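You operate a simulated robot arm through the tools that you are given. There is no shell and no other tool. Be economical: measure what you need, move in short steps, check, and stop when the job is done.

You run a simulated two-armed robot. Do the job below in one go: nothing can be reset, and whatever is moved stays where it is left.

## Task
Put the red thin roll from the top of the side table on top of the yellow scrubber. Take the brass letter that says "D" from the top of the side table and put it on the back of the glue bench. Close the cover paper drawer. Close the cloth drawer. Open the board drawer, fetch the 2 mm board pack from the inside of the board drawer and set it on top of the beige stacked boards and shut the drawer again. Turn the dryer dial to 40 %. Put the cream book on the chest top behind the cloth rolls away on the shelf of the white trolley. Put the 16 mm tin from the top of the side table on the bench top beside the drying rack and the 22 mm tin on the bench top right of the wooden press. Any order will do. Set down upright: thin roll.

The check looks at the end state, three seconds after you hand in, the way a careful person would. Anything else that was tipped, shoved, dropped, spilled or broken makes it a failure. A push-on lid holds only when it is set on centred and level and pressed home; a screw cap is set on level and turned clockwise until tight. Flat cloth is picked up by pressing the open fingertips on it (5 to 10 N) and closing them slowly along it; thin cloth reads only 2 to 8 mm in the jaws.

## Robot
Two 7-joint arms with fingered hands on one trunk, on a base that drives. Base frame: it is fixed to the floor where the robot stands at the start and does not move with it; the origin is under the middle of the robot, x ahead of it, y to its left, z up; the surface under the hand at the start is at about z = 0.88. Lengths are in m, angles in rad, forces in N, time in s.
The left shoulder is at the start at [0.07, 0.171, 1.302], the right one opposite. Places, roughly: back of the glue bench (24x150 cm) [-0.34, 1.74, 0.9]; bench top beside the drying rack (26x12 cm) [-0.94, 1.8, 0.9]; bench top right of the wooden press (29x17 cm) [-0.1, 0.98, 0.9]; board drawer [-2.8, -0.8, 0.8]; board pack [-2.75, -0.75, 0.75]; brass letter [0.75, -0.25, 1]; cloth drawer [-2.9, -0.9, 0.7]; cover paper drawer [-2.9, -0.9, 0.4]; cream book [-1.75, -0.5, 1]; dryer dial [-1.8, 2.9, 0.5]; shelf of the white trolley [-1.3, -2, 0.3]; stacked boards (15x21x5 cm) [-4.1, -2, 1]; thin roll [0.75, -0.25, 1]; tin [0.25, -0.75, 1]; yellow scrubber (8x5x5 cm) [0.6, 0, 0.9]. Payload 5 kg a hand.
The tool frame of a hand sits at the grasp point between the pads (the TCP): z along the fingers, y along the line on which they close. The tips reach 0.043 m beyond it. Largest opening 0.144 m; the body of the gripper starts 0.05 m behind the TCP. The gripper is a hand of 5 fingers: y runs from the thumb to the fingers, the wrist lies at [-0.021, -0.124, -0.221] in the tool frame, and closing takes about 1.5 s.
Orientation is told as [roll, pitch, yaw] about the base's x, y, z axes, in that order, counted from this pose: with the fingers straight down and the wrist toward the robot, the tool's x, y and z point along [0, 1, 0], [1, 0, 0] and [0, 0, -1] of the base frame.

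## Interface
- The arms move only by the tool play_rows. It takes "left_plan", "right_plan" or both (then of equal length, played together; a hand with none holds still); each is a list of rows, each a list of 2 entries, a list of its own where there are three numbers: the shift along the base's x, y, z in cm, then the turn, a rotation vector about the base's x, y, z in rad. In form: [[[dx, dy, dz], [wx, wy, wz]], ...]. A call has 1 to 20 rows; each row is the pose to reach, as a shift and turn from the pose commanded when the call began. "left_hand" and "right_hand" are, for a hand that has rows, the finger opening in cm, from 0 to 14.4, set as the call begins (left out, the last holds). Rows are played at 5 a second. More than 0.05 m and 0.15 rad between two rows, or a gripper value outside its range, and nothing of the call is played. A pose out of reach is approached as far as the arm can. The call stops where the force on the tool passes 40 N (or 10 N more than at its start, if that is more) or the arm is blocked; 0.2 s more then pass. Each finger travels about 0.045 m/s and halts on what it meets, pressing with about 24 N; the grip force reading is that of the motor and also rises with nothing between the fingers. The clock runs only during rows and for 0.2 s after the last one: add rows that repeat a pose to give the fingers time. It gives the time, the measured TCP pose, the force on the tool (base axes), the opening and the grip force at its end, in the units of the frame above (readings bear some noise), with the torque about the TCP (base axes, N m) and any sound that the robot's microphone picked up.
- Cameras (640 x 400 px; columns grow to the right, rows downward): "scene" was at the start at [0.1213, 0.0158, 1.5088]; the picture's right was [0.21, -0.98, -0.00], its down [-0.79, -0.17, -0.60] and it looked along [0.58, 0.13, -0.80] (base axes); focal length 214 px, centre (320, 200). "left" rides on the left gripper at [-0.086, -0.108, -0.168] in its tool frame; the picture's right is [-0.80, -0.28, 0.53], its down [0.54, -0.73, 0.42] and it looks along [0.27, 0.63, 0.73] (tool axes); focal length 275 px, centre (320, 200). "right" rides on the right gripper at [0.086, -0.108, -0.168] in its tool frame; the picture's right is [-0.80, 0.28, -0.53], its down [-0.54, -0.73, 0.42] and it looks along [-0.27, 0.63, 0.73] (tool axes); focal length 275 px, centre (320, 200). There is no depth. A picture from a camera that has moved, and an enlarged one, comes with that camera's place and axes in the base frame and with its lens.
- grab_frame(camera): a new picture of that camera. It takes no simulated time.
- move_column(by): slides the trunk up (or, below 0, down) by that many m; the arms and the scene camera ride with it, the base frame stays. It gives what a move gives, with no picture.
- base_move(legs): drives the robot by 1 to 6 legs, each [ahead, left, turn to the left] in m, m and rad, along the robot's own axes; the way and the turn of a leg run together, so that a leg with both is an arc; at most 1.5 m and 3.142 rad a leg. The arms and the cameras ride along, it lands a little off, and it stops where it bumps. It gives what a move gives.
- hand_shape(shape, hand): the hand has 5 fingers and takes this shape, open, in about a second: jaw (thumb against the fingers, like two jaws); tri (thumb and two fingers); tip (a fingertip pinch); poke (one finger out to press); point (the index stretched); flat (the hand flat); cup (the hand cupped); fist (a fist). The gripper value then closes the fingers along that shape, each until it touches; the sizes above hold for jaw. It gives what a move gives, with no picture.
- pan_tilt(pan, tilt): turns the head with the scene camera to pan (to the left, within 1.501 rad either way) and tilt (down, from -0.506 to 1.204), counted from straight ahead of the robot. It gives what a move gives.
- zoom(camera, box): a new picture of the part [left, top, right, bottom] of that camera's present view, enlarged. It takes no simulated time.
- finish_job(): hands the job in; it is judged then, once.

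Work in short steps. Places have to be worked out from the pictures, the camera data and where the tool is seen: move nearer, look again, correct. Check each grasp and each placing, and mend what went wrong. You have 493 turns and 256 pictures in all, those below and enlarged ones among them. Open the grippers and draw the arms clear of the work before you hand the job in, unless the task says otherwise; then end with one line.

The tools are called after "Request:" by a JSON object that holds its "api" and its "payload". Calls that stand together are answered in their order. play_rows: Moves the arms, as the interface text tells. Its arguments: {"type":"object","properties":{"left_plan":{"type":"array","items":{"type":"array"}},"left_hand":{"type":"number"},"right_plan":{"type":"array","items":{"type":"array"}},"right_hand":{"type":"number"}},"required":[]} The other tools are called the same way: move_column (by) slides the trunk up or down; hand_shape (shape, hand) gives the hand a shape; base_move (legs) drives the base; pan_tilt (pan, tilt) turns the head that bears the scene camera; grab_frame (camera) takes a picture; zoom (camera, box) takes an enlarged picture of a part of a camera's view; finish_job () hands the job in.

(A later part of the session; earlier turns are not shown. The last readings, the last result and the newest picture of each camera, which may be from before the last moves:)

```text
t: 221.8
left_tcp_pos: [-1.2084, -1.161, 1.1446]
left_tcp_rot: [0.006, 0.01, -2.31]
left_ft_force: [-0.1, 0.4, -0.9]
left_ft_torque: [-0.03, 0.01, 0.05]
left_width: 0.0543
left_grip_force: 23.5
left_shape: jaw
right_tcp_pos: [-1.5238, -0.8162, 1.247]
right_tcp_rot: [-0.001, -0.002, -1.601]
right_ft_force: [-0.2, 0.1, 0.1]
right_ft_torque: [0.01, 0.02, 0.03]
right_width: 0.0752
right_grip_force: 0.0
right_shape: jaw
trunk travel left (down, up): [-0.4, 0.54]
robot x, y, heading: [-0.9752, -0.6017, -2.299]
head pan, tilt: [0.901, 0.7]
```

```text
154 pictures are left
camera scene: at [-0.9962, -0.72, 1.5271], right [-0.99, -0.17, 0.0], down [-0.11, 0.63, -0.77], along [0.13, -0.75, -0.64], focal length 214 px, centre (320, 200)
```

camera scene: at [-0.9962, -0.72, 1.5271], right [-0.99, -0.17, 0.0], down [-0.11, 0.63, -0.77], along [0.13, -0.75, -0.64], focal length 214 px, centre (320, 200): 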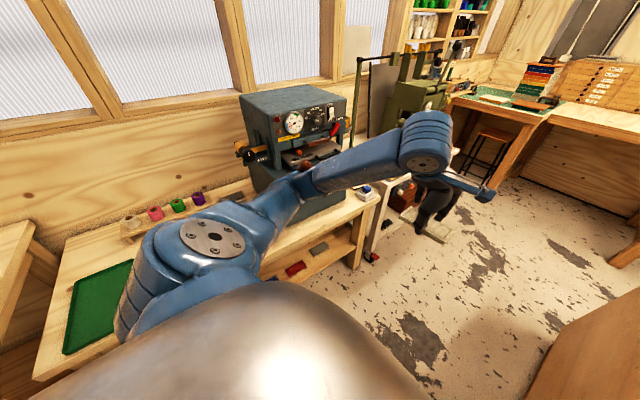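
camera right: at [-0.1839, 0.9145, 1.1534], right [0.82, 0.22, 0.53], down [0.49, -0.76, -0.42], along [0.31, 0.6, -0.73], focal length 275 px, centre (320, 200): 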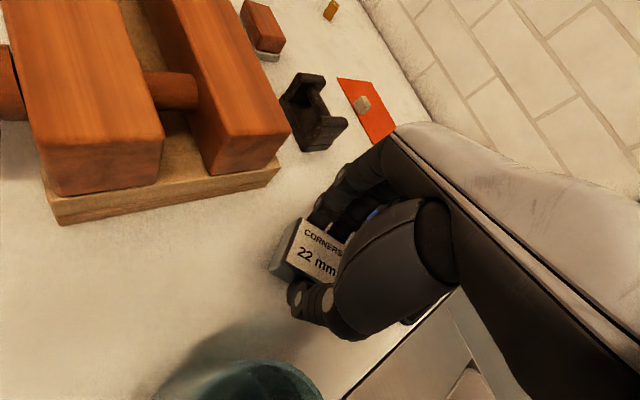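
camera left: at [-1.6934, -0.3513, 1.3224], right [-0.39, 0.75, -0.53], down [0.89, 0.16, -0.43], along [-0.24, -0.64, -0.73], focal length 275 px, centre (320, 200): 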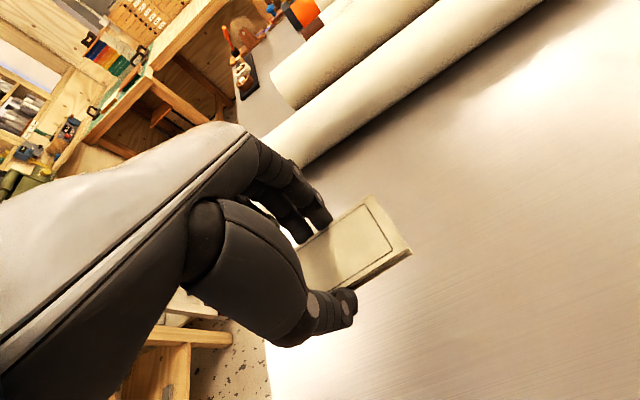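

Likely the left elbow brushes the machine on the table. Back off slightly, turn right 0.6 so the elbows swing over the chest, then slide along the aisle.

Request:
{"api": "base_move", "payload": {"legs": [[-0.08, 0, 0], [0, 0, -0.6]]}}

Request:
{"api": "pan_tilt", "payload": {"pan": 1.3, "tilt": 0.7}}

Request:
{"api": "grab_frame", "payload": {"camera": "scene"}}

```text
t: 224.5
left_tcp_pos: [-1.4344, -0.8738, 1.143]
left_tcp_rot: [0.003, 0.012, -2.909]
left_ft_force: [-0.5, -1.5, -0.6]
left_ft_torque: [0.02, -0.02, -0.02]
left_width: 0.0544
left_grip_force: 23.6
left_shape: jaw
right_tcp_pos: [-1.4976, -0.4133, 1.2452]
right_tcp_rot: [0.006, 0.0, -2.201]
right_ft_force: [-0.2, -0.1, 0.3]
right_ft_torque: [0.01, 0.0, -0.02]
right_width: 0.075
right_grip_force: 0.1
right_shape: jaw
trunk travel left (down, up): [-0.4, 0.54]
robot x, y, heading: [-0.9242, -0.5415, -2.907]
head pan, tilt: [0.901, 0.7]
```

```text
t: 225.4
left_tcp_pos: [-1.4341, -0.8739, 1.1436]
left_tcp_rot: [0.002, 0.015, -2.911]
left_ft_force: [-0.6, -0.1, -0.9]
left_ft_torque: [0.01, -0.01, -0.02]
left_width: 0.0542
left_grip_force: 23.7
left_shape: jaw
right_tcp_pos: [-1.4972, -0.4127, 1.2469]
right_tcp_rot: [0.004, 0.002, -2.201]
right_ft_force: [0.7, -0.6, 0.5]
right_ft_torque: [0.02, 0.02, 0.01]
right_width: 0.0752
right_grip_force: 0.1
right_shape: jaw
trunk travel left (down, up): [-0.4, 0.54]
robot x, y, heading: [-0.9245, -0.5414, -2.899]
head pan, tilt: [1.3, 0.7]
```

```text
153 pictures are left
camera scene: at [-0.9784, -0.6394, 1.5269], right [-1.0, 0.03, 0.0], down [0.02, 0.64, -0.76], along [-0.02, -0.76, -0.64], focal length 214 px, centre (320, 200)
```

scene: 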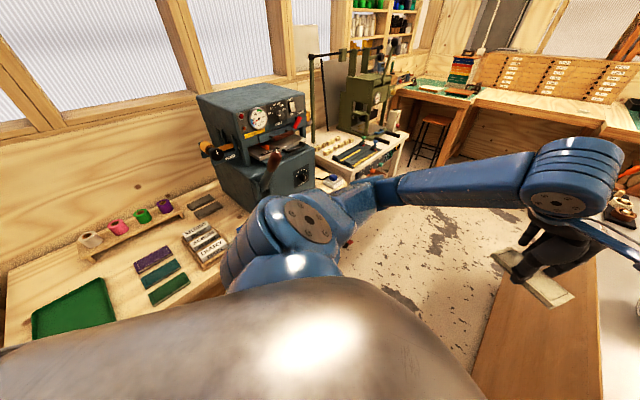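

Machine looks unharmed. Slide along the aisle 0.5 m.

Request:
{"api": "base_move", "payload": {"legs": [[0.414, 0.281, 0]]}}

```text
t: 228.4
left_tcp_pos: [-1.7731, -1.2502, 1.1441]
left_tcp_rot: [0.006, 0.013, -2.908]
left_ft_force: [-0.5, 0.2, -0.8]
left_ft_torque: [0.0, 0.02, 0.0]
left_width: 0.0546
left_grip_force: 23.6
left_shape: jaw
right_tcp_pos: [-1.8375, -0.7891, 1.2463]
right_tcp_rot: [0.001, 0.003, -2.201]
right_ft_force: [-0.4, -0.8, -0.3]
right_ft_torque: [0.02, -0.06, 0.0]
right_width: 0.075
right_grip_force: 0.0
right_shape: jaw
trunk travel left (down, up): [-0.4, 0.54]
robot x, y, heading: [-1.2668, -0.916, -2.901]
head pan, tilt: [1.3, 0.7]
```

Works. Raise the left hand a bit and look ahead.

Request:
{"api": "play_rows", "payload": {"left_plan": [[[0, 0, 4], [0, 0, 0]], [[0, 0, 8], [0, 0, 0]], [[0, 0, 11], [0, 0, 0]]]}}

Request:
{"api": "pan_tilt", "payload": {"pan": 0.7, "tilt": 0.7}}

Request:
{"api": "grab_frame", "payload": {"camera": "scene"}}

```text
t: 229.2
left_tcp_pos: [-1.7743, -1.2491, 1.256]
left_tcp_rot: [0.004, 0.014, -2.91]
left_ft_force: [-0.7, -0.3, -0.7]
left_ft_torque: [-0.01, -0.02, -0.01]
left_width: 0.0544
left_grip_force: 23.8
left_shape: jaw
right_tcp_pos: [-1.839, -0.7896, 1.245]
right_tcp_rot: [0.004, 0.003, -2.201]
right_ft_force: [0.1, -0.1, -0.3]
right_ft_torque: [0.01, -0.01, 0.0]
right_width: 0.0748
right_grip_force: 0.1
right_shape: jaw
trunk travel left (down, up): [-0.4, 0.54]
robot x, y, heading: [-1.2654, -0.9208, -2.895]
head pan, tilt: [1.3, 0.7]
```

```text
t: 230.2
left_tcp_pos: [-1.7744, -1.2489, 1.2554]
left_tcp_rot: [0.006, 0.014, -2.909]
left_ft_force: [0.4, 0.2, -0.9]
left_ft_torque: [0.05, 0.02, -0.01]
left_width: 0.0545
left_grip_force: 23.8
left_shape: jaw
right_tcp_pos: [-1.8386, -0.7909, 1.2456]
right_tcp_rot: [0.002, 0.003, -2.2]
right_ft_force: [0.2, 0.2, -0.1]
right_ft_torque: [0.01, 0.0, -0.02]
right_width: 0.0751
right_grip_force: 0.1
right_shape: jaw
trunk travel left (down, up): [-0.4, 0.54]
robot x, y, heading: [-1.2634, -0.9191, -2.896]
head pan, tilt: [0.7, 0.7]
```

```text
152 pictures are left
camera scene: at [-1.3653, -0.9993, 1.5269], right [-0.81, 0.59, 0.0], down [0.38, 0.52, -0.76], along [-0.45, -0.62, -0.64], focal length 214 px, centre (320, 200)
```

scene: 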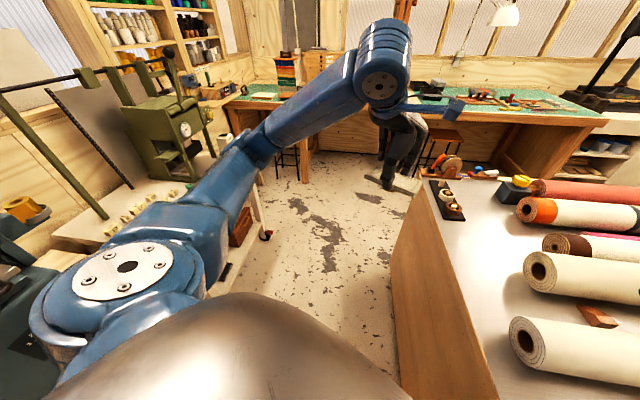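

Continue 0.7 m along the aisle, then look at the trolley.

Request:
{"api": "base_move", "payload": {"legs": [[0.58, 0.393, 0]]}}

Request:
{"api": "pan_tilt", "payload": {"pan": 1.45, "tilt": 0.9}}

Request:
{"api": "grab_frame", "payload": {"camera": "scene"}}

```text
t: 234.0
left_tcp_pos: [-2.245, -1.772, 1.255]
left_tcp_rot: [0.006, 0.013, -2.903]
left_ft_force: [0.1, 0.9, -1.1]
left_ft_torque: [0.0, 0.0, -0.02]
left_width: 0.0543
left_grip_force: 23.7
left_shape: jaw
right_tcp_pos: [-2.3118, -1.3135, 1.2447]
right_tcp_rot: [0.001, 0.002, -2.195]
right_ft_force: [-0.4, 0.7, 0.0]
right_ft_torque: [0.0, 0.0, -0.03]
right_width: 0.0749
right_grip_force: 0.1
right_shape: jaw
trunk travel left (down, up): [-0.4, 0.54]
robot x, y, heading: [-1.7362, -1.4401, -2.892]
head pan, tilt: [0.7, 0.7]
```

```text
t: 235.1
left_tcp_pos: [-2.2448, -1.7709, 1.2557]
left_tcp_rot: [0.005, 0.014, -2.902]
left_ft_force: [0.1, 0.5, -0.5]
left_ft_torque: [-0.02, 0.02, 0.0]
left_width: 0.0545
left_grip_force: 23.7
left_shape: jaw
right_tcp_pos: [-2.3119, -1.312, 1.2465]
right_tcp_rot: [0.002, 0.004, -2.194]
right_ft_force: [0.4, -0.7, 0.4]
right_ft_torque: [0.0, 0.02, -0.03]
right_width: 0.075
right_grip_force: 0.1
right_shape: jaw
trunk travel left (down, up): [-0.4, 0.54]
robot x, y, heading: [-1.7362, -1.4374, -2.89]
head pan, tilt: [1.45, 0.901]
```

```text
151 pictures are left
camera scene: at [-1.7788, -1.5246, 1.5108], right [-0.99, -0.13, 0.0], down [-0.1, 0.78, -0.62], along [0.08, -0.62, -0.78], focal length 214 px, centre (320, 200)
```

scene: 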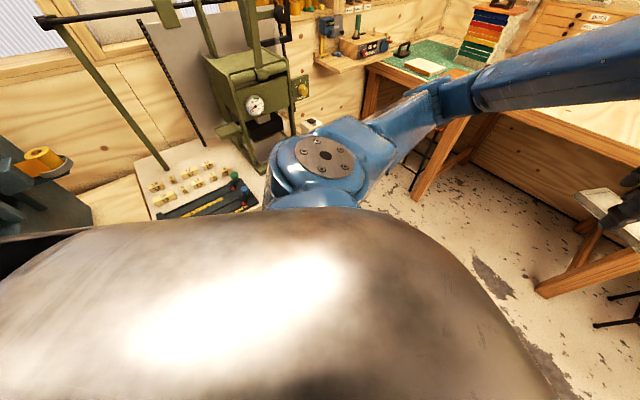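

The trolley (with the green press) is now on the left. Advance 0.3 m more and turn left to face it.

Request:
{"api": "base_move", "payload": {"legs": [[0.25, 0.168, 0], [0, 0, 2.15]]}}

Request:
{"api": "pan_tilt", "payload": {"pan": 0.0, "tilt": 0.9}}

Request:
{"api": "grab_frame", "payload": {"camera": "scene"}}

Request:
{"api": "grab_frame", "payload": {"camera": "left"}}

```text
t: 242.2
left_tcp_pos: [-1.3886, -1.9222, 1.2547]
left_tcp_rot: [0.006, 0.014, -0.782]
left_ft_force: [-0.5, -0.9, -0.8]
left_ft_torque: [0.02, 0.0, 0.01]
left_width: 0.0539
left_grip_force: 23.8
left_shape: jaw
right_tcp_pos: [-1.7476, -2.2195, 1.246]
right_tcp_rot: [0.002, 0.002, -0.072]
right_ft_force: [0.1, -0.5, 0.8]
right_ft_torque: [-0.05, 0.0, 0.0]
right_width: 0.075
right_grip_force: 0.1
right_shape: jaw
trunk travel left (down, up): [-0.4, 0.54]
robot x, y, heading: [-1.9384, -1.6675, -0.769]
head pan, tilt: [1.45, 0.901]
```

```text
t: 243.8
left_tcp_pos: [-1.3896, -1.9227, 1.2555]
left_tcp_rot: [0.006, 0.014, -0.781]
left_ft_force: [0.0, 1.0, -1.1]
left_ft_torque: [0.03, -0.01, 0.0]
left_width: 0.0545
left_grip_force: 24.0
left_shape: jaw
right_tcp_pos: [-1.7472, -2.2206, 1.247]
right_tcp_rot: [0.003, 0.002, -0.072]
right_ft_force: [0.4, -1.1, 1.3]
right_ft_torque: [-0.02, -0.03, 0.01]
right_width: 0.0751
right_grip_force: 0.1
right_shape: jaw
trunk travel left (down, up): [-0.4, 0.54]
robot x, y, heading: [-1.9391, -1.6633, -0.767]
head pan, tilt: [0.0, 0.901]
```

```text
150 pictures are left
camera scene: at [-1.85, -1.7533, 1.5107], right [-0.7, -0.72, 0.0], down [-0.56, 0.55, -0.62], along [0.45, -0.43, -0.78], focal length 214 px, centre (320, 200)
```

scene: 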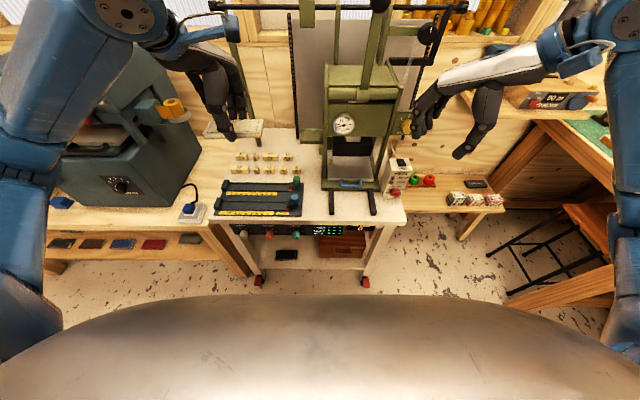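

```text
149 pictures are left
camera left: at [-1.5275, -1.909, 1.4232], right [-0.77, -0.36, -0.53], down [-0.14, 0.9, -0.41], along [0.63, -0.24, -0.74], focal length 275 px, centre (320, 200)
```

left: 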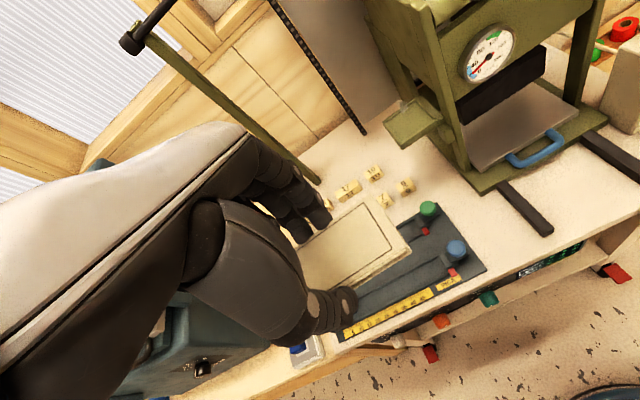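

Trolley is dead ahead. Zoom on its shelf.

Request:
{"api": "zoom", "payload": {"camera": "scene", "box": [220, 190, 420, 300]}}

```text
3.20 times, centred on (320, 245) of scene
camera zoom: at [-1.85, -1.7533, 1.5107], right [-0.7, -0.72, 0.0], down [-0.56, 0.55, -0.62], along [0.45, -0.43, -0.78], focal length 686 px, centre (320, 56)
```

zoom: 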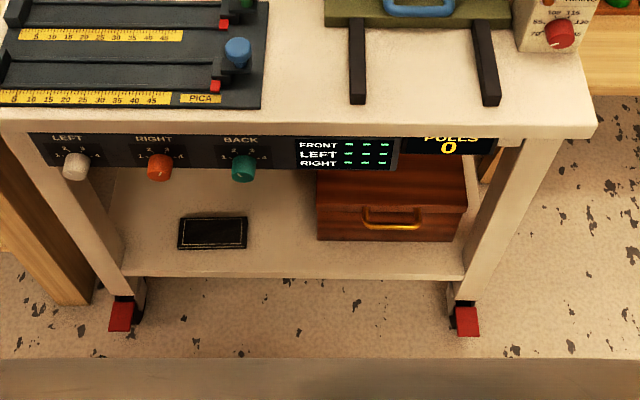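

The shelf has a black book (left), a wooden box (right); free space behind and between. To see deeper I raise both hands, then lower the trunk 0.35.

Request:
{"api": "play_rows", "payload": {"left_plan": [[[-1, 1, 4.5], [0, 0, 0]], [[-2, 2, 9], [0, 0, 0]], [[-3, 3, 13.5], [0, 0, 0]], [[-4, 4, 18], [0, 0, 0]], [[-5, 5, 22], [0, 0, 0]]], "right_plan": [[[-1, 1, 4.5], [0, 0, 0]], [[-2, 2, 9], [0, 0, 0]], [[-3, 3, 13.5], [0, 0, 0]], [[-4, 4, 18], [0, 0, 0]], [[-5, 5, 22], [0, 0, 0]]]}}

Request:
{"api": "move_column", "payload": {"by": -0.2}}

Request:
{"api": "pan_tilt", "payload": {"pan": 0.0, "tilt": 0.7}}

Request:
{"api": "grab_frame", "payload": {"camera": "scene"}}

```text
t: 245.0
left_tcp_pos: [-1.4413, -1.8688, 1.4771]
left_tcp_rot: [0.004, 0.013, -0.785]
left_ft_force: [-0.9, 0.1, -0.6]
left_ft_torque: [-0.03, -0.05, -0.01]
left_width: 0.054
left_grip_force: 23.7
left_shape: jaw
right_tcp_pos: [-1.7971, -2.167, 1.4693]
right_tcp_rot: [-0.001, -0.001, -0.071]
right_ft_force: [-0.8, 0.7, -0.5]
right_ft_torque: [-0.03, -0.07, 0.0]
right_width: 0.0751
right_grip_force: 0.0
right_shape: jaw
trunk travel left (down, up): [-0.4, 0.54]
robot x, y, heading: [-1.9366, -1.6651, -0.772]
head pan, tilt: [0.0, 0.901]
```

```text
t: 247.2
left_tcp_pos: [-1.4402, -1.8728, 1.2765]
left_tcp_rot: [0.006, 0.013, -0.781]
left_ft_force: [-0.1, -0.1, -1.2]
left_ft_torque: [-0.01, 0.0, 0.03]
left_width: 0.054
left_grip_force: 23.8
left_shape: jaw
right_tcp_pos: [-1.7956, -2.1687, 1.2687]
right_tcp_rot: [0.0, 0.002, -0.072]
right_ft_force: [-0.8, 0.0, 1.4]
right_ft_torque: [0.01, -0.02, 0.01]
right_width: 0.0748
right_grip_force: 0.1
right_shape: jaw
trunk travel left (down, up): [-0.2, 0.74]
robot x, y, heading: [-1.9409, -1.6713, -0.767]
head pan, tilt: [0.0, 0.901]
```

```text
t: 247.9
left_tcp_pos: [-1.4385, -1.8719, 1.2752]
left_tcp_rot: [0.005, 0.013, -0.782]
left_ft_force: [-0.5, 0.5, -0.1]
left_ft_torque: [0.0, -0.01, -0.02]
left_width: 0.054
left_grip_force: 24.1
left_shape: jaw
right_tcp_pos: [-1.7958, -2.1703, 1.2671]
right_tcp_rot: [0.003, 0.002, -0.071]
right_ft_force: [-0.3, 0.1, -0.5]
right_ft_torque: [0.01, 0.01, 0.0]
right_width: 0.0752
right_grip_force: 0.1
right_shape: jaw
trunk travel left (down, up): [-0.2, 0.74]
robot x, y, heading: [-1.9418, -1.6664, -0.771]
head pan, tilt: [0.0, 0.7]
```

```text
147 pictures are left
camera scene: at [-1.8433, -1.7598, 1.3268], right [-0.7, -0.72, 0.0], down [-0.46, 0.45, -0.76], along [0.55, -0.53, -0.64], focal length 214 px, centre (320, 200)
```

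scene: 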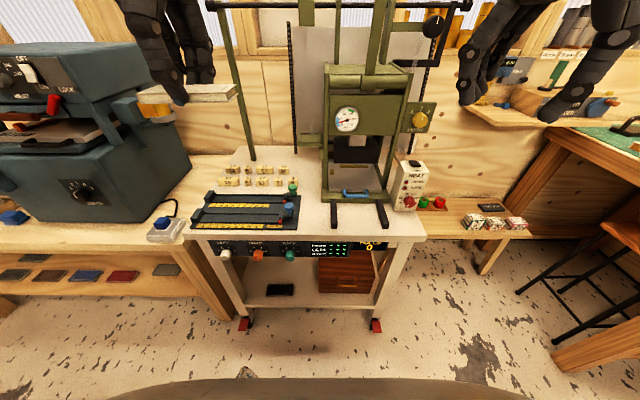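

Lower a further 0.18 and look under the deck.

Request:
{"api": "move_column", "payload": {"by": -0.18}}

Request:
{"api": "pan_tilt", "payload": {"pan": 0.1, "tilt": 0.75}}

Request:
{"api": "zoom", "payload": {"camera": "scene", "box": [230, 170, 430, 300]}}

```text
t: 249.9
left_tcp_pos: [-1.4392, -1.8715, 1.095]
left_tcp_rot: [0.005, 0.015, -0.78]
left_ft_force: [0.1, -0.5, -1.1]
left_ft_torque: [0.0, -0.01, -0.05]
left_width: 0.0538
left_grip_force: 24.2
left_shape: jaw
right_tcp_pos: [-1.796, -2.1707, 1.0876]
right_tcp_rot: [0.002, 0.003, -0.07]
right_ft_force: [-0.6, 0.4, -0.5]
right_ft_torque: [0.0, 0.01, 0.01]
right_width: 0.0751
right_grip_force: 0.2
right_shape: jaw
trunk travel left (down, up): [-0.02, 0.92]
robot x, y, heading: [-1.9396, -1.6676, -0.766]
head pan, tilt: [0.0, 0.7]
```

```text
t: 250.6
left_tcp_pos: [-1.4396, -1.8714, 1.0959]
left_tcp_rot: [0.005, 0.013, -0.781]
left_ft_force: [-0.3, 0.1, -0.6]
left_ft_torque: [0.04, -0.01, 0.01]
left_width: 0.054
left_grip_force: 24.2
left_shape: jaw
right_tcp_pos: [-1.7963, -2.17, 1.0887]
right_tcp_rot: [0.002, 0.001, -0.072]
right_ft_force: [-0.6, 0.2, -0.9]
right_ft_torque: [0.0, 0.02, -0.01]
right_width: 0.0752
right_grip_force: 0.1
right_shape: jaw
trunk travel left (down, up): [-0.02, 0.92]
robot x, y, heading: [-1.9423, -1.6691, -0.772]
head pan, tilt: [0.099, 0.75]
```

```text
3.08 times, centred on (330, 235) of scene
camera zoom: at [-1.8394, -1.7522, 1.1427], right [-0.62, -0.78, 0.0], down [-0.53, 0.42, -0.73], along [0.57, -0.45, -0.68], focal length 660 px, centre (289, 92)
```

zoom: 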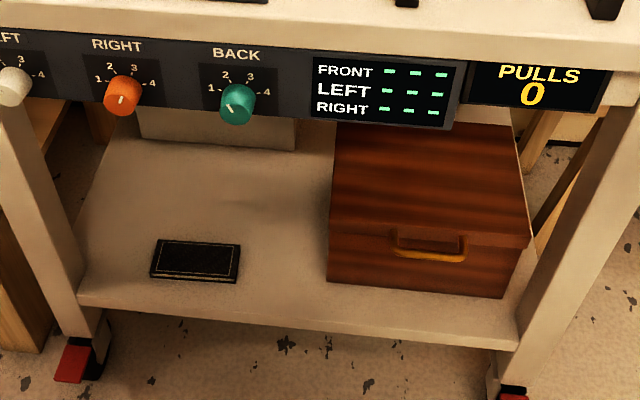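

The shelf top is at z≈0.15, deck/panel bottom ≈0.6; free area behind/right of the black book around (a −1.13, n −2.90). I lower the book in front of the trolley first.

Request:
{"api": "play_rows", "payload": {"left_plan": [[[-1, -2, -4], [0, 0, 0]], [[-2, -4, -8], [0, 0, 0]], [[-3, -6, -12], [0, 0, 0]], [[-3.4, -8.4, -16], [0, 0, 0]], [[-3.4, -8.4, -20.5], [0, 0, 0]], [[-3.4, -8.4, -25], [0, 0, 0]], [[-3.4, -8.4, -29.5], [0, 0, 0]], [[-3.4, -8.4, -34], [0, 0, 0]], [[-3.4, -8.4, -38.5], [0, 0, 0]], [[-3.4, -8.4, -43], [0, 0, 0]]]}}

Request:
{"api": "grab_frame", "payload": {"camera": "scene"}}

```text
t: 252.1
left_tcp_pos: [-1.475, -1.9552, 0.8409]
left_tcp_rot: [-0.004, -0.004, -0.782]
left_ft_force: [-11.0, 12.2, 20.1]
left_ft_torque: [-0.07, -0.6, 0.32]
left_width: 0.0545
left_grip_force: 24.3
left_shape: jaw
right_tcp_pos: [-1.7969, -2.1686, 1.0878]
right_tcp_rot: [0.0, 0.001, -0.072]
right_ft_force: [1.2, 0.2, 0.5]
right_ft_torque: [-0.01, 0.0, 0.03]
right_width: 0.0751
right_grip_force: 0.1
right_shape: jaw
trunk travel left (down, up): [-0.02, 0.92]
robot x, y, heading: [-1.9381, -1.6666, -0.771]
head pan, tilt: [0.099, 0.75]
stopped in row 7 (left hand): the force on the tool passed its limit at 70 N (the readings are from after the stop); the commanded pose is now the measured one
```

```text
145 pictures are left
camera scene: at [-1.8411, -1.7503, 1.1433], right [-0.62, -0.78, 0.0], down [-0.53, 0.42, -0.73], along [0.57, -0.46, -0.68], focal length 214 px, centre (320, 200)
```

scene: 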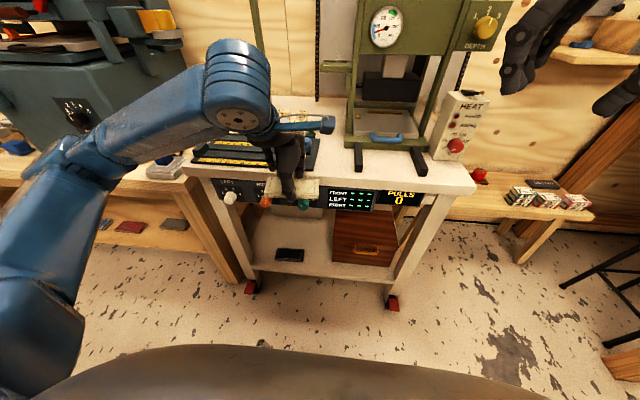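

The fingers met the deck edge (z≈0.80). Raise right away and inspect.

Request:
{"api": "play_rows", "payload": {"left_plan": [[[-1, 1, 2], [0, 0, 0]], [[-2, 2, 5], [0, 0, 0]], [[-4, 4, 8], [0, 0, 0]], [[-6, 6, 9], [0, 0, 0]], [[-8, 8, 9], [0, 0, 0]]]}}

Request:
{"api": "zoom", "payload": {"camera": "scene", "box": [170, 60, 430, 290]}}

Request:
{"api": "grab_frame", "payload": {"camera": "left"}}

```text
t: 253.3
left_tcp_pos: [-1.5509, -1.8807, 0.9316]
left_tcp_rot: [-0.002, 0.0, -0.782]
left_ft_force: [-0.8, -0.8, -0.9]
left_ft_torque: [-0.03, 0.0, 0.02]
left_width: 0.0535
left_grip_force: 24.1
left_shape: jaw
left hand out of reach, approached as far as the arm can: row 5
right_tcp_pos: [-1.7973, -2.1705, 1.0867]
right_tcp_rot: [0.002, 0.002, -0.072]
right_ft_force: [0.4, -0.7, -0.5]
right_ft_torque: [0.03, -0.02, 0.02]
right_width: 0.075
right_grip_force: 0.0
right_shape: jaw
trunk travel left (down, up): [-0.02, 0.92]
robot x, y, heading: [-1.941, -1.6675, -0.769]
head pan, tilt: [0.099, 0.75]
```

```text
1.74 times, centred on (300, 175) of scene
camera zoom: at [-1.84, -1.752, 1.1427], right [-0.62, -0.78, 0.0], down [-0.53, 0.42, -0.73], along [0.57, -0.45, -0.68], focal length 373 px, centre (355, 244)
```

zoom: 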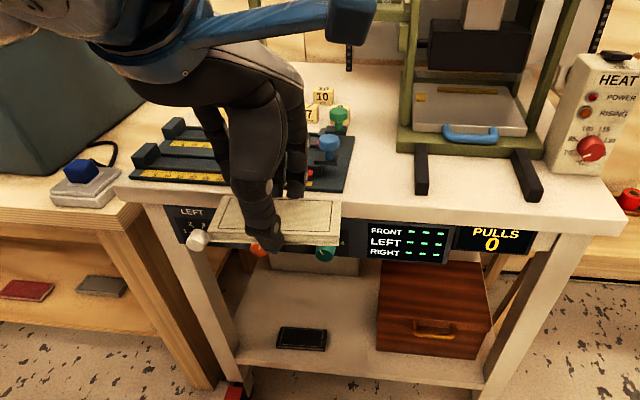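

```text
143 pictures are left
camera left: at [-1.6906, -1.8648, 1.0986], right [-0.76, -0.37, -0.53], down [-0.13, 0.9, -0.42], along [0.63, -0.25, -0.73], focal length 275 px, centre (320, 200)
```

left: 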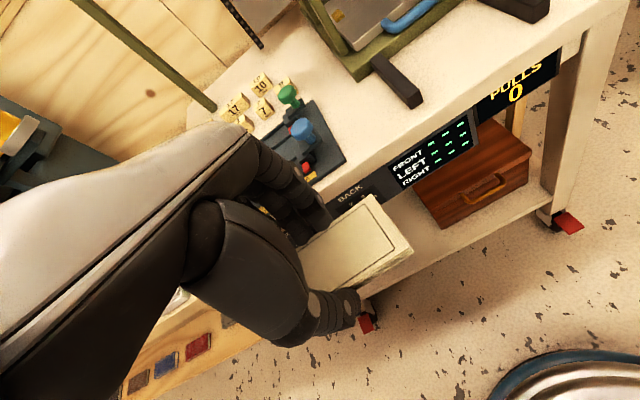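

Nothing shifted. Now lower the book closer to me (a≈−0.75), clear of the deck edge.

Request:
{"api": "play_rows", "payload": {"left_plan": [[[1, -1, -3], [0, 0, 0]], [[1.5, -1.5, -7], [0, 0, 0]], [[1.5, -1.5, -11], [0, 0, 0]], [[1.5, -1.5, -15], [0, 0, 0]], [[1.5, -1.5, -19], [0, 0, 0]], [[1.5, -1.5, -23], [0, 0, 0]]]}}

Request:
{"api": "grab_frame", "payload": {"camera": "left"}}

```text
t: 254.5
left_tcp_pos: [-1.5178, -1.9524, 0.7554]
left_tcp_rot: [-0.005, -0.014, -0.79]
left_ft_force: [-24.1, 29.5, 29.0]
left_ft_torque: [-0.95, -1.75, 0.84]
left_width: 0.0525
left_grip_force: 23.6
left_shape: jaw
left hand out of reach, approached as far as the arm can: row 1, 2, 3, 4, 5, 6
right_tcp_pos: [-1.7986, -2.1658, 1.0883]
right_tcp_rot: [0.001, -0.001, -0.068]
right_ft_force: [0.9, -0.7, -0.6]
right_ft_torque: [0.04, 0.05, 0.0]
right_width: 0.075
right_grip_force: 0.2
right_shape: jaw
trunk travel left (down, up): [-0.02, 0.92]
robot x, y, heading: [-1.9421, -1.6674, -0.769]
head pan, tilt: [0.099, 0.75]
stopped in row 6 (left hand): the force on the tool passed its limit at 86 N (the readings are from after the stop); the commanded pose is now the measured one
```

```text
142 pictures are left
camera left: at [-1.6588, -1.934, 0.9217], right [-0.76, -0.37, -0.53], down [-0.12, 0.89, -0.44], along [0.64, -0.27, -0.72], focal length 275 px, centre (320, 200)
```

left: 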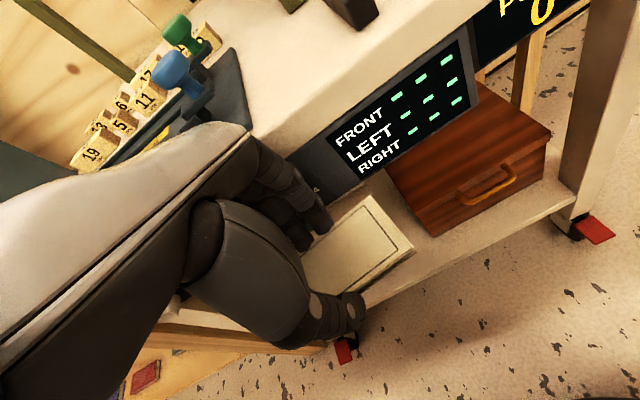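

The inner reach limit pushed the hand against the panel. Back the base 4 cm, then raise the hand; I'll approach diagonally with the base instead.

Request:
{"api": "base_move", "payload": {"legs": [[-0.04, 0, 0]]}}

Request:
{"api": "play_rows", "payload": {"left_plan": [[[0, 0, 4], [0, 0, 0]], [[0, 0, 8], [0, 0, 0]], [[0, 0, 12], [0, 0, 0]], [[0, 0, 16], [0, 0, 0]], [[0, 0, 20], [0, 0, 0]], [[0, 0, 24], [0, 0, 0]], [[0, 0, 28], [0, 0, 0]], [[0, 0, 32], [0, 0, 0]]]}}

Request:
{"api": "zoom", "payload": {"camera": "scene", "box": [170, 60, 430, 290]}}

```text
t: 255.4
left_tcp_pos: [-1.5466, -1.9278, 0.7528]
left_tcp_rot: [-0.006, -0.008, -0.786]
left_ft_force: [-0.3, 0.3, -0.4]
left_ft_torque: [-0.02, -0.07, 0.02]
left_width: 0.0539
left_grip_force: 23.5
left_shape: jaw
right_tcp_pos: [-1.8251, -2.1412, 1.0885]
right_tcp_rot: [0.004, -0.002, -0.071]
right_ft_force: [-1.2, 0.5, 1.3]
right_ft_torque: [-0.04, -0.06, 0.01]
right_width: 0.075
right_grip_force: 0.0
right_shape: jaw
trunk travel left (down, up): [-0.02, 0.92]
robot x, y, heading: [-1.9723, -1.637, -0.769]
head pan, tilt: [0.099, 0.75]
```

```text
t: 257.2
left_tcp_pos: [-1.5437, -1.9286, 1.0727]
left_tcp_rot: [-0.002, -0.007, -0.786]
left_ft_force: [0.0, -0.1, -1.0]
left_ft_torque: [-0.02, -0.02, 0.0]
left_width: 0.0535
left_grip_force: 24.3
left_shape: jaw
right_tcp_pos: [-1.8261, -2.1409, 1.0886]
right_tcp_rot: [0.001, 0.001, -0.071]
right_ft_force: [-0.7, 0.2, 0.8]
right_ft_torque: [-0.03, -0.03, -0.04]
right_width: 0.0752
right_grip_force: 0.1
right_shape: jaw
trunk travel left (down, up): [-0.02, 0.92]
robot x, y, heading: [-1.9683, -1.6388, -0.773]
head pan, tilt: [0.099, 0.75]
```

```text
1.74 times, centred on (300, 175) of scene
camera zoom: at [-1.8693, -1.7234, 1.1427], right [-0.62, -0.78, 0.0], down [-0.53, 0.42, -0.73], along [0.57, -0.45, -0.68], focal length 373 px, centre (355, 244)
```

zoom: 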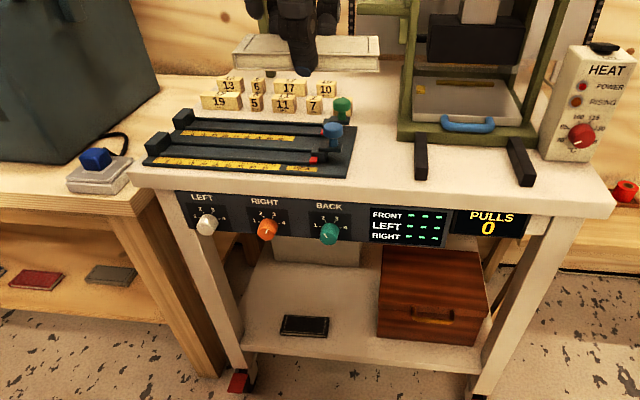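

Check whether the panel knobs kept their settings.

Request:
{"api": "zoom", "payload": {"camera": "scene", "box": [230, 130, 350, 205]}}

```text
5.33 times, centred on (290, 168) of scene
camera zoom: at [-1.8693, -1.7234, 1.1427], right [-0.62, -0.78, 0.0], down [-0.53, 0.42, -0.73], along [0.57, -0.45, -0.68], focal length 1144 px, centre (480, 373)
```

zoom: 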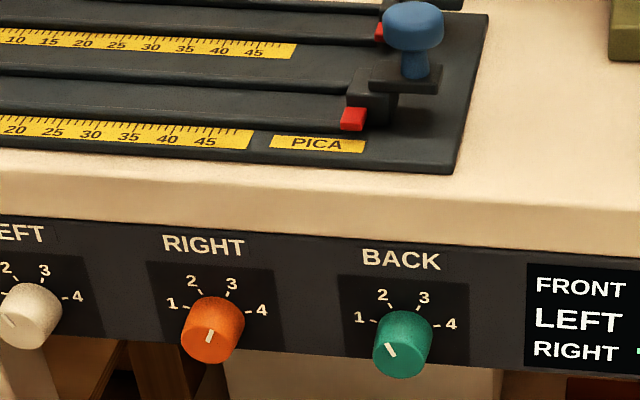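

Settings unchanged. Reposition: slide right, turn left 0.39, so the left hand can reach under the deck on a diagonal. Raise the right hand a bit too.

Request:
{"api": "play_rows", "payload": {"right_plan": [[[-1, 1, 4], [0, 0, 0]], [[-2, 2, 8], [0, 0, 0]], [[-3, 3, 12], [0, 0, 0]]]}}

Request:
{"api": "base_move", "payload": {"legs": [[-0.016, -0.356, 0], [0, 0, 0.39]]}}

Request:
{"api": "pan_tilt", "payload": {"pan": 0.3, "tilt": 0.75}}

Request:
{"api": "grab_frame", "payload": {"camera": "scene"}}

```text
t: 258.0
left_tcp_pos: [-1.5437, -1.9266, 1.0729]
left_tcp_rot: [-0.005, -0.009, -0.786]
left_ft_force: [0.1, 0.5, -1.0]
left_ft_torque: [-0.08, -0.02, -0.03]
left_width: 0.0538
left_grip_force: 24.2
left_shape: jaw
right_tcp_pos: [-1.8527, -2.1079, 1.2077]
right_tcp_rot: [0.002, 0.002, -0.069]
right_ft_force: [0.1, 0.4, -0.8]
right_ft_torque: [-0.06, 0.0, 0.0]
right_width: 0.0749
right_grip_force: 0.1
right_shape: jaw
trunk travel left (down, up): [-0.02, 0.92]
robot x, y, heading: [-1.9655, -1.6365, -0.764]
head pan, tilt: [0.099, 0.75]
```

```text
t: 261.5
left_tcp_pos: [-1.732, -2.0013, 1.0725]
left_tcp_rot: [-0.005, -0.007, -0.404]
left_ft_force: [0.5, 0.4, -1.3]
left_ft_torque: [-0.02, -0.01, 0.01]
left_width: 0.0537
left_grip_force: 24.3
left_shape: jaw
right_tcp_pos: [-1.9511, -2.2844, 1.2091]
right_tcp_rot: [0.002, 0.002, 0.311]
right_ft_force: [0.4, 0.0, 0.5]
right_ft_torque: [-0.01, 0.06, 0.0]
right_width: 0.075
right_grip_force: 0.0
right_shape: jaw
trunk travel left (down, up): [-0.02, 0.92]
robot x, y, heading: [-2.2333, -1.8933, -0.39]
head pan, tilt: [0.099, 0.75]
```

```text
t: 262.2
left_tcp_pos: [-1.7323, -2.0013, 1.0726]
left_tcp_rot: [-0.004, -0.007, -0.406]
left_ft_force: [-0.4, 0.1, -0.8]
left_ft_torque: [0.01, 0.01, -0.01]
left_width: 0.0536
left_grip_force: 23.8
left_shape: jaw
right_tcp_pos: [-1.9511, -2.2853, 1.2076]
right_tcp_rot: [0.004, 0.003, 0.311]
right_ft_force: [0.6, -0.1, -0.1]
right_ft_torque: [0.02, 0.0, -0.03]
right_width: 0.0751
right_grip_force: 0.0
right_shape: jaw
trunk travel left (down, up): [-0.02, 0.92]
robot x, y, heading: [-2.233, -1.8928, -0.386]
head pan, tilt: [0.3, 0.75]
```

```text
139 pictures are left
camera scene: at [-2.1065, -1.9159, 1.1427], right [-0.09, -1.0, 0.0], down [-0.68, 0.06, -0.73], along [0.73, -0.06, -0.68], focal length 214 px, centre (320, 200)
```

scene: 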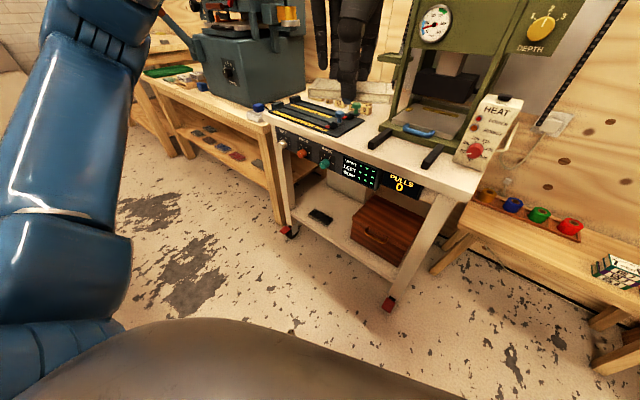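

Good view of the shelf from here. Zoom for accurate positions.

Request:
{"api": "zoom", "payload": {"camera": "scene", "box": [260, 120, 480, 310]}}

```text
2.11 times, centred on (370, 215) of scene
camera zoom: at [-2.1065, -1.9159, 1.1427], right [-0.09, -1.0, 0.0], down [-0.68, 0.06, -0.73], along [0.73, -0.06, -0.68], focal length 452 px, centre (215, 168)
```

zoom: 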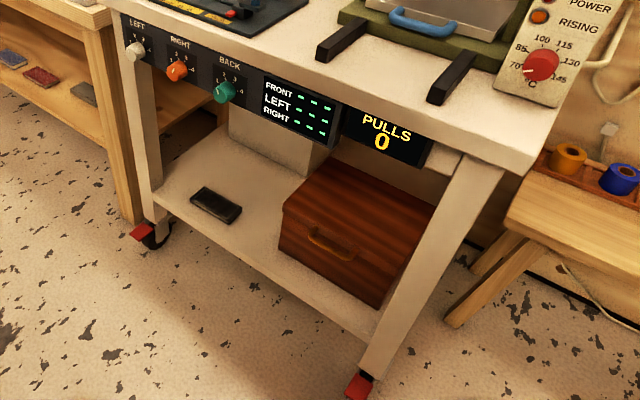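

Plan: hand yaw along the shelf depth, tilted ~15° so the wrist stays low; lower in front, then insert with the base. First move over the lowering point with the yaw.

Request:
{"api": "play_rows", "payload": {"left_plan": [[[4, 3.5, 0], [0, 0, -0.1]], [[8, 7, 0], [0, 0, -0.2]], [[11, 9.5, 0], [0, 0, -0.3]], [[14, 12, 0], [0, 0, -0.327]], [[17.5, 14.8, 0], [0, 0, -0.327]], [[17.5, 14.8, 0], [0, 0, -0.327]]]}}

Request:
{"api": "play_rows", "payload": {"left_plan": [[[0, 0, -4], [-0.08, -0.09, 0]], [[0, 0, -8], [-0.174, -0.193, 0]], [[0, 0, -12.5], [-0.174, -0.193, 0]], [[0, 0, -17], [-0.174, -0.193, 0]], [[0, 0, -21.5], [-0.174, -0.193, 0]]]}}

Request:
{"api": "grab_frame", "payload": {"camera": "scene"}}

```text
refused: row 1 steps farther than a row can; nothing moved
```

```text
t: 263.4
left_tcp_pos: [-1.7095, -2.0251, 0.8686]
left_tcp_rot: [-0.09, -0.251, -0.392]
left_ft_force: [0.8, -0.4, -1.1]
left_ft_torque: [0.05, 0.04, -0.03]
left_width: 0.0534
left_grip_force: 24.1
left_shape: jaw
left hand out of reach, approached as far as the arm can: row 4, 5
right_tcp_pos: [-1.9498, -2.2856, 1.207]
right_tcp_rot: [0.002, 0.004, 0.31]
right_ft_force: [0.0, -0.5, 0.8]
right_ft_torque: [0.01, 0.03, 0.03]
right_width: 0.0751
right_grip_force: 0.1
right_shape: jaw
trunk travel left (down, up): [-0.02, 0.92]
robot x, y, heading: [-2.2377, -1.8932, -0.389]
head pan, tilt: [0.3, 0.75]
```

```text
137 pictures are left
camera scene: at [-2.1055, -1.9157, 1.1426], right [-0.09, -1.0, 0.0], down [-0.68, 0.06, -0.73], along [0.73, -0.06, -0.68], focal length 214 px, centre (320, 200)
```

scene: 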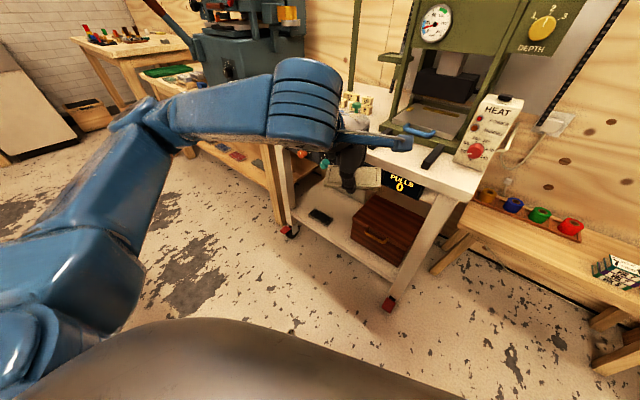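

Now shift along the trolley front to the lowering point and yaw (pitch already set).

Request:
{"api": "play_rows", "payload": {"left_plan": [[[3, 3.4, 0], [0, 0, -0.1]], [[6, 6.8, 0], [0, 0, -0.2]], [[9, 10.2, 0], [0, 0, -0.3]], [[12, 13.6, 0], [0, 0, -0.34]], [[15, 17, 0], [0, 0, -0.34]], [[15, 17, 0], [0, 0, -0.34]]]}}

Request:
{"api": "grab_frame", "payload": {"camera": "left"}}

```text
t: 264.8
left_tcp_pos: [-1.5612, -1.8533, 0.871]
left_tcp_rot: [-0.092, -0.252, -0.734]
left_ft_force: [0.2, 0.1, -0.5]
left_ft_torque: [0.02, 0.02, -0.02]
left_width: 0.0535
left_grip_force: 23.8
left_shape: jaw
right_tcp_pos: [-1.9509, -2.2862, 1.2073]
right_tcp_rot: [0.004, 0.002, 0.31]
right_ft_force: [-0.1, 0.1, -0.6]
right_ft_torque: [0.0, -0.01, 0.01]
right_width: 0.075
right_grip_force: 0.0
right_shape: jaw
trunk travel left (down, up): [-0.02, 0.92]
robot x, y, heading: [-2.2344, -1.8899, -0.391]
head pan, tilt: [0.3, 0.75]
```

```text
136 pictures are left
camera left: at [-1.7202, -1.8061, 1.0121], right [-0.68, -0.52, -0.52], down [-0.1, 0.76, -0.64], along [0.72, -0.38, -0.57], focal length 275 px, centre (320, 200)
```

left: 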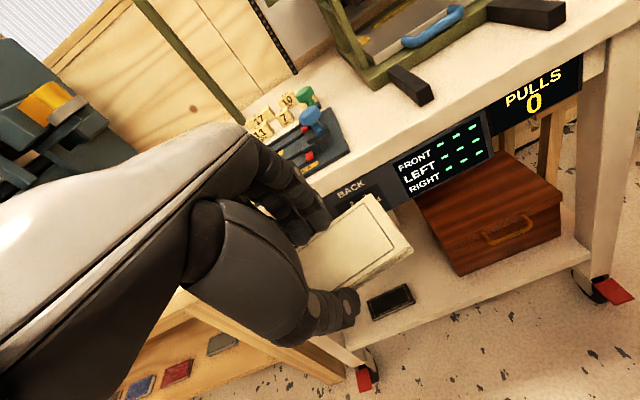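

Level the small roll and lower to z≈0.27 in front of the shelf.

Request:
{"api": "play_rows", "payload": {"left_plan": [[[0, 0, -4], [0.034, -0.03, 0]], [[0, 0, -8.5], [0.068, -0.0615, 0]], [[0, 0, -13], [0.068, -0.0615, 0]], [[0, 0, -17.5], [0.068, -0.0615, 0]], [[0, 0, -22], [0.068, -0.0615, 0]], [[0, 0, -26.5], [0.068, -0.0615, 0]], [[0, 0, -31], [0.068, -0.0615, 0]]]}}

Request:
{"api": "grab_frame", "payload": {"camera": "scene"}}

```text
t: 266.4
left_tcp_pos: [-1.5627, -1.8526, 0.5614]
left_tcp_rot: [0.004, -0.255, -0.757]
left_ft_force: [0.7, 0.8, -1.4]
left_ft_torque: [0.02, 0.04, 0.0]
left_width: 0.0537
left_grip_force: 24.4
left_shape: jaw
right_tcp_pos: [-1.9504, -2.2841, 1.2062]
right_tcp_rot: [0.002, 0.0, 0.311]
right_ft_force: [0.1, 0.8, -0.7]
right_ft_torque: [-0.02, 0.05, 0.02]
right_width: 0.0748
right_grip_force: 0.1
right_shape: jaw
trunk travel left (down, up): [-0.02, 0.92]
robot x, y, heading: [-2.2349, -1.8927, -0.389]
head pan, tilt: [0.3, 0.75]
```

```text
135 pictures are left
camera scene: at [-2.1061, -1.9153, 1.1427], right [-0.09, -1.0, 0.0], down [-0.68, 0.06, -0.73], along [0.73, -0.06, -0.68], focal length 214 px, centre (320, 200)
```

scene: 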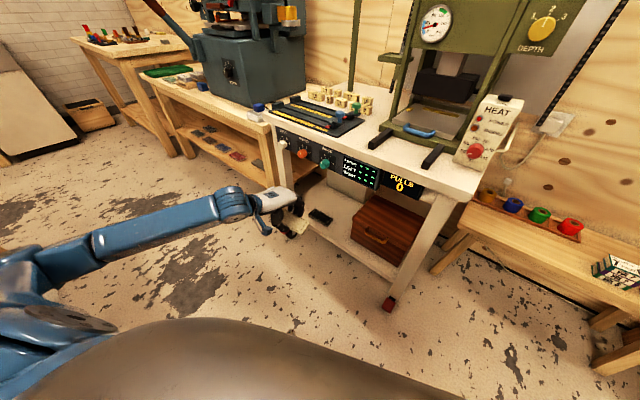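

Forearm is low and level – good. Lower on to z≈0.27.

Request:
{"api": "play_rows", "payload": {"left_plan": [[[0, 0, -4.5], [0, 0, 0]], [[0, 0, -9], [0, 0, 0]], [[0, 0, -13.5], [0, 0, 0]], [[0, 0, -18], [0, 0, 0]], [[0, 0, -22.5], [0, 0, 0]], [[0, 0, -27], [0, 0, 0]], [[0, 0, -29], [0, 0, 0]], [[0, 0, -29], [0, 0, 0]]]}}

Request:
{"api": "grab_frame", "payload": {"camera": "scene"}}

Request:
{"api": "grab_frame", "payload": {"camera": "left"}}

```text
t: 268.2
left_tcp_pos: [-1.5618, -1.8536, 0.269]
left_tcp_rot: [0.004, -0.254, -0.758]
left_ft_force: [0.1, 0.1, -1.1]
left_ft_torque: [0.04, 0.0, -0.03]
left_width: 0.0534
left_grip_force: 24.2
left_shape: jaw
right_tcp_pos: [-1.9511, -2.2855, 1.2071]
right_tcp_rot: [0.001, 0.002, 0.31]
right_ft_force: [0.1, -0.8, 0.0]
right_ft_torque: [-0.01, -0.01, 0.0]
right_width: 0.0752
right_grip_force: 0.0
right_shape: jaw
trunk travel left (down, up): [-0.02, 0.92]
robot x, y, heading: [-2.2342, -1.8924, -0.391]
head pan, tilt: [0.3, 0.75]
```

```text
134 pictures are left
camera scene: at [-2.1065, -1.9156, 1.1427], right [-0.09, -1.0, 0.0], down [-0.68, 0.06, -0.73], along [0.73, -0.06, -0.68], focal length 214 px, centre (320, 200)
```

scene: 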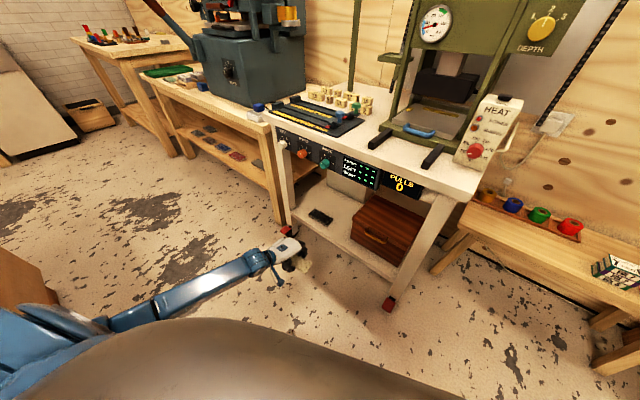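

```text
133 pictures are left
camera left: at [-1.7297, -1.8147, 0.4031], right [-0.65, -0.48, -0.59], down [-0.06, 0.81, -0.59], along [0.76, -0.35, -0.55], focal length 275 px, centre (320, 200)
```

left: 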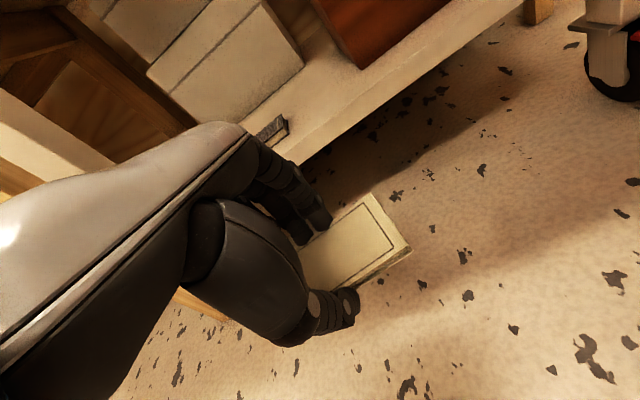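

Re-triangulating with both views, the shelf top is really at z≈0.265 (gap/black book accordingly nearer). Raise the hand to 0.37, then drive 0.25 m along the shelf depth direction.

Request:
{"api": "play_rows", "payload": {"left_plan": [[[0, 0, 4], [0, 0, 0]], [[0, 0, 8], [0, 0, 0]], [[-0.6, -0.7, 10.5], [0, 0, 0]], [[-1.2, -1.3, 10.5], [0, 0, 0]]]}}

Request:
{"api": "base_move", "payload": {"legs": [[0.15, -0.053, 0]]}}

Request:
{"api": "grab_frame", "payload": {"camera": "scene"}}

Request:
{"api": "grab_frame", "payload": {"camera": "left"}}

```text
t: 269.2
left_tcp_pos: [-1.5728, -1.8658, 0.3752]
left_tcp_rot: [0.005, -0.253, -0.757]
left_ft_force: [0.1, -0.2, -0.1]
left_ft_torque: [0.03, 0.02, 0.01]
left_width: 0.0533
left_grip_force: 24.0
left_shape: jaw
right_tcp_pos: [-1.9505, -2.2862, 1.2066]
right_tcp_rot: [0.003, 0.003, 0.31]
right_ft_force: [-0.2, -0.7, 0.2]
right_ft_torque: [-0.02, 0.02, 0.0]
right_width: 0.0752
right_grip_force: 0.1
right_shape: jaw
trunk travel left (down, up): [-0.02, 0.92]
robot x, y, heading: [-2.2336, -1.8886, -0.392]
head pan, tilt: [0.3, 0.75]
```

```text
t: 270.7
left_tcp_pos: [-1.4509, -1.9748, 0.3751]
left_tcp_rot: [0.005, -0.251, -0.756]
left_ft_force: [1.1, 0.2, -1.4]
left_ft_torque: [-0.01, 0.03, 0.03]
left_width: 0.0534
left_grip_force: 23.7
left_shape: jaw
right_tcp_pos: [-1.8278, -2.3948, 1.2076]
right_tcp_rot: [0.002, 0.003, 0.31]
right_ft_force: [0.8, 0.4, -0.3]
right_ft_torque: [0.02, 0.08, 0.06]
right_width: 0.075
right_grip_force: 0.1
right_shape: jaw
trunk travel left (down, up): [-0.02, 0.92]
robot x, y, heading: [-2.1133, -1.9977, -0.387]
head pan, tilt: [0.3, 0.75]
```

```text
132 pictures are left
camera scene: at [-1.9832, -2.0243, 1.1425], right [-0.09, -1.0, 0.0], down [-0.68, 0.06, -0.73], along [0.73, -0.06, -0.68], focal length 214 px, centre (320, 200)
```

scene: 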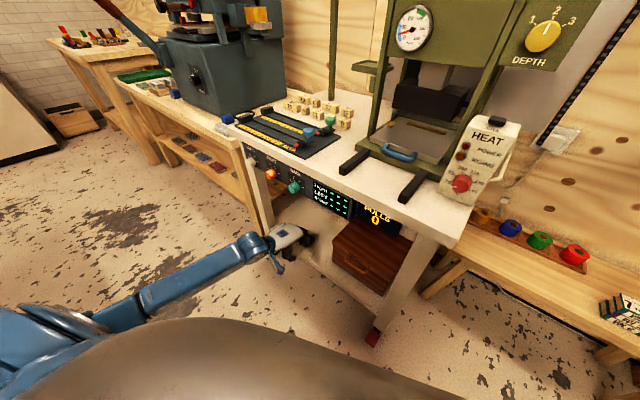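

```text
131 pictures are left
camera left: at [-1.6183, -1.9371, 0.5091], right [-0.65, -0.48, -0.59], down [-0.06, 0.81, -0.59], along [0.76, -0.35, -0.55], focal length 275 px, centre (320, 200)
```

left: 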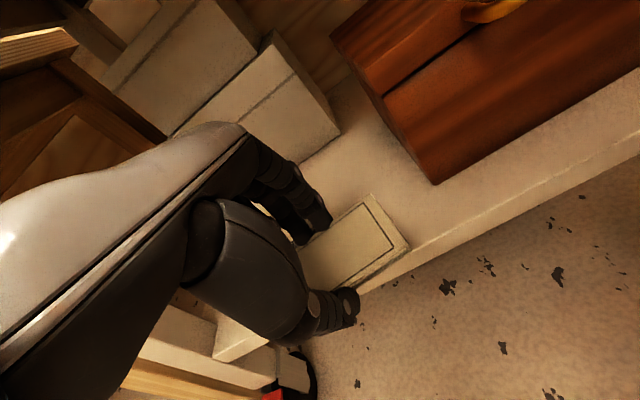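

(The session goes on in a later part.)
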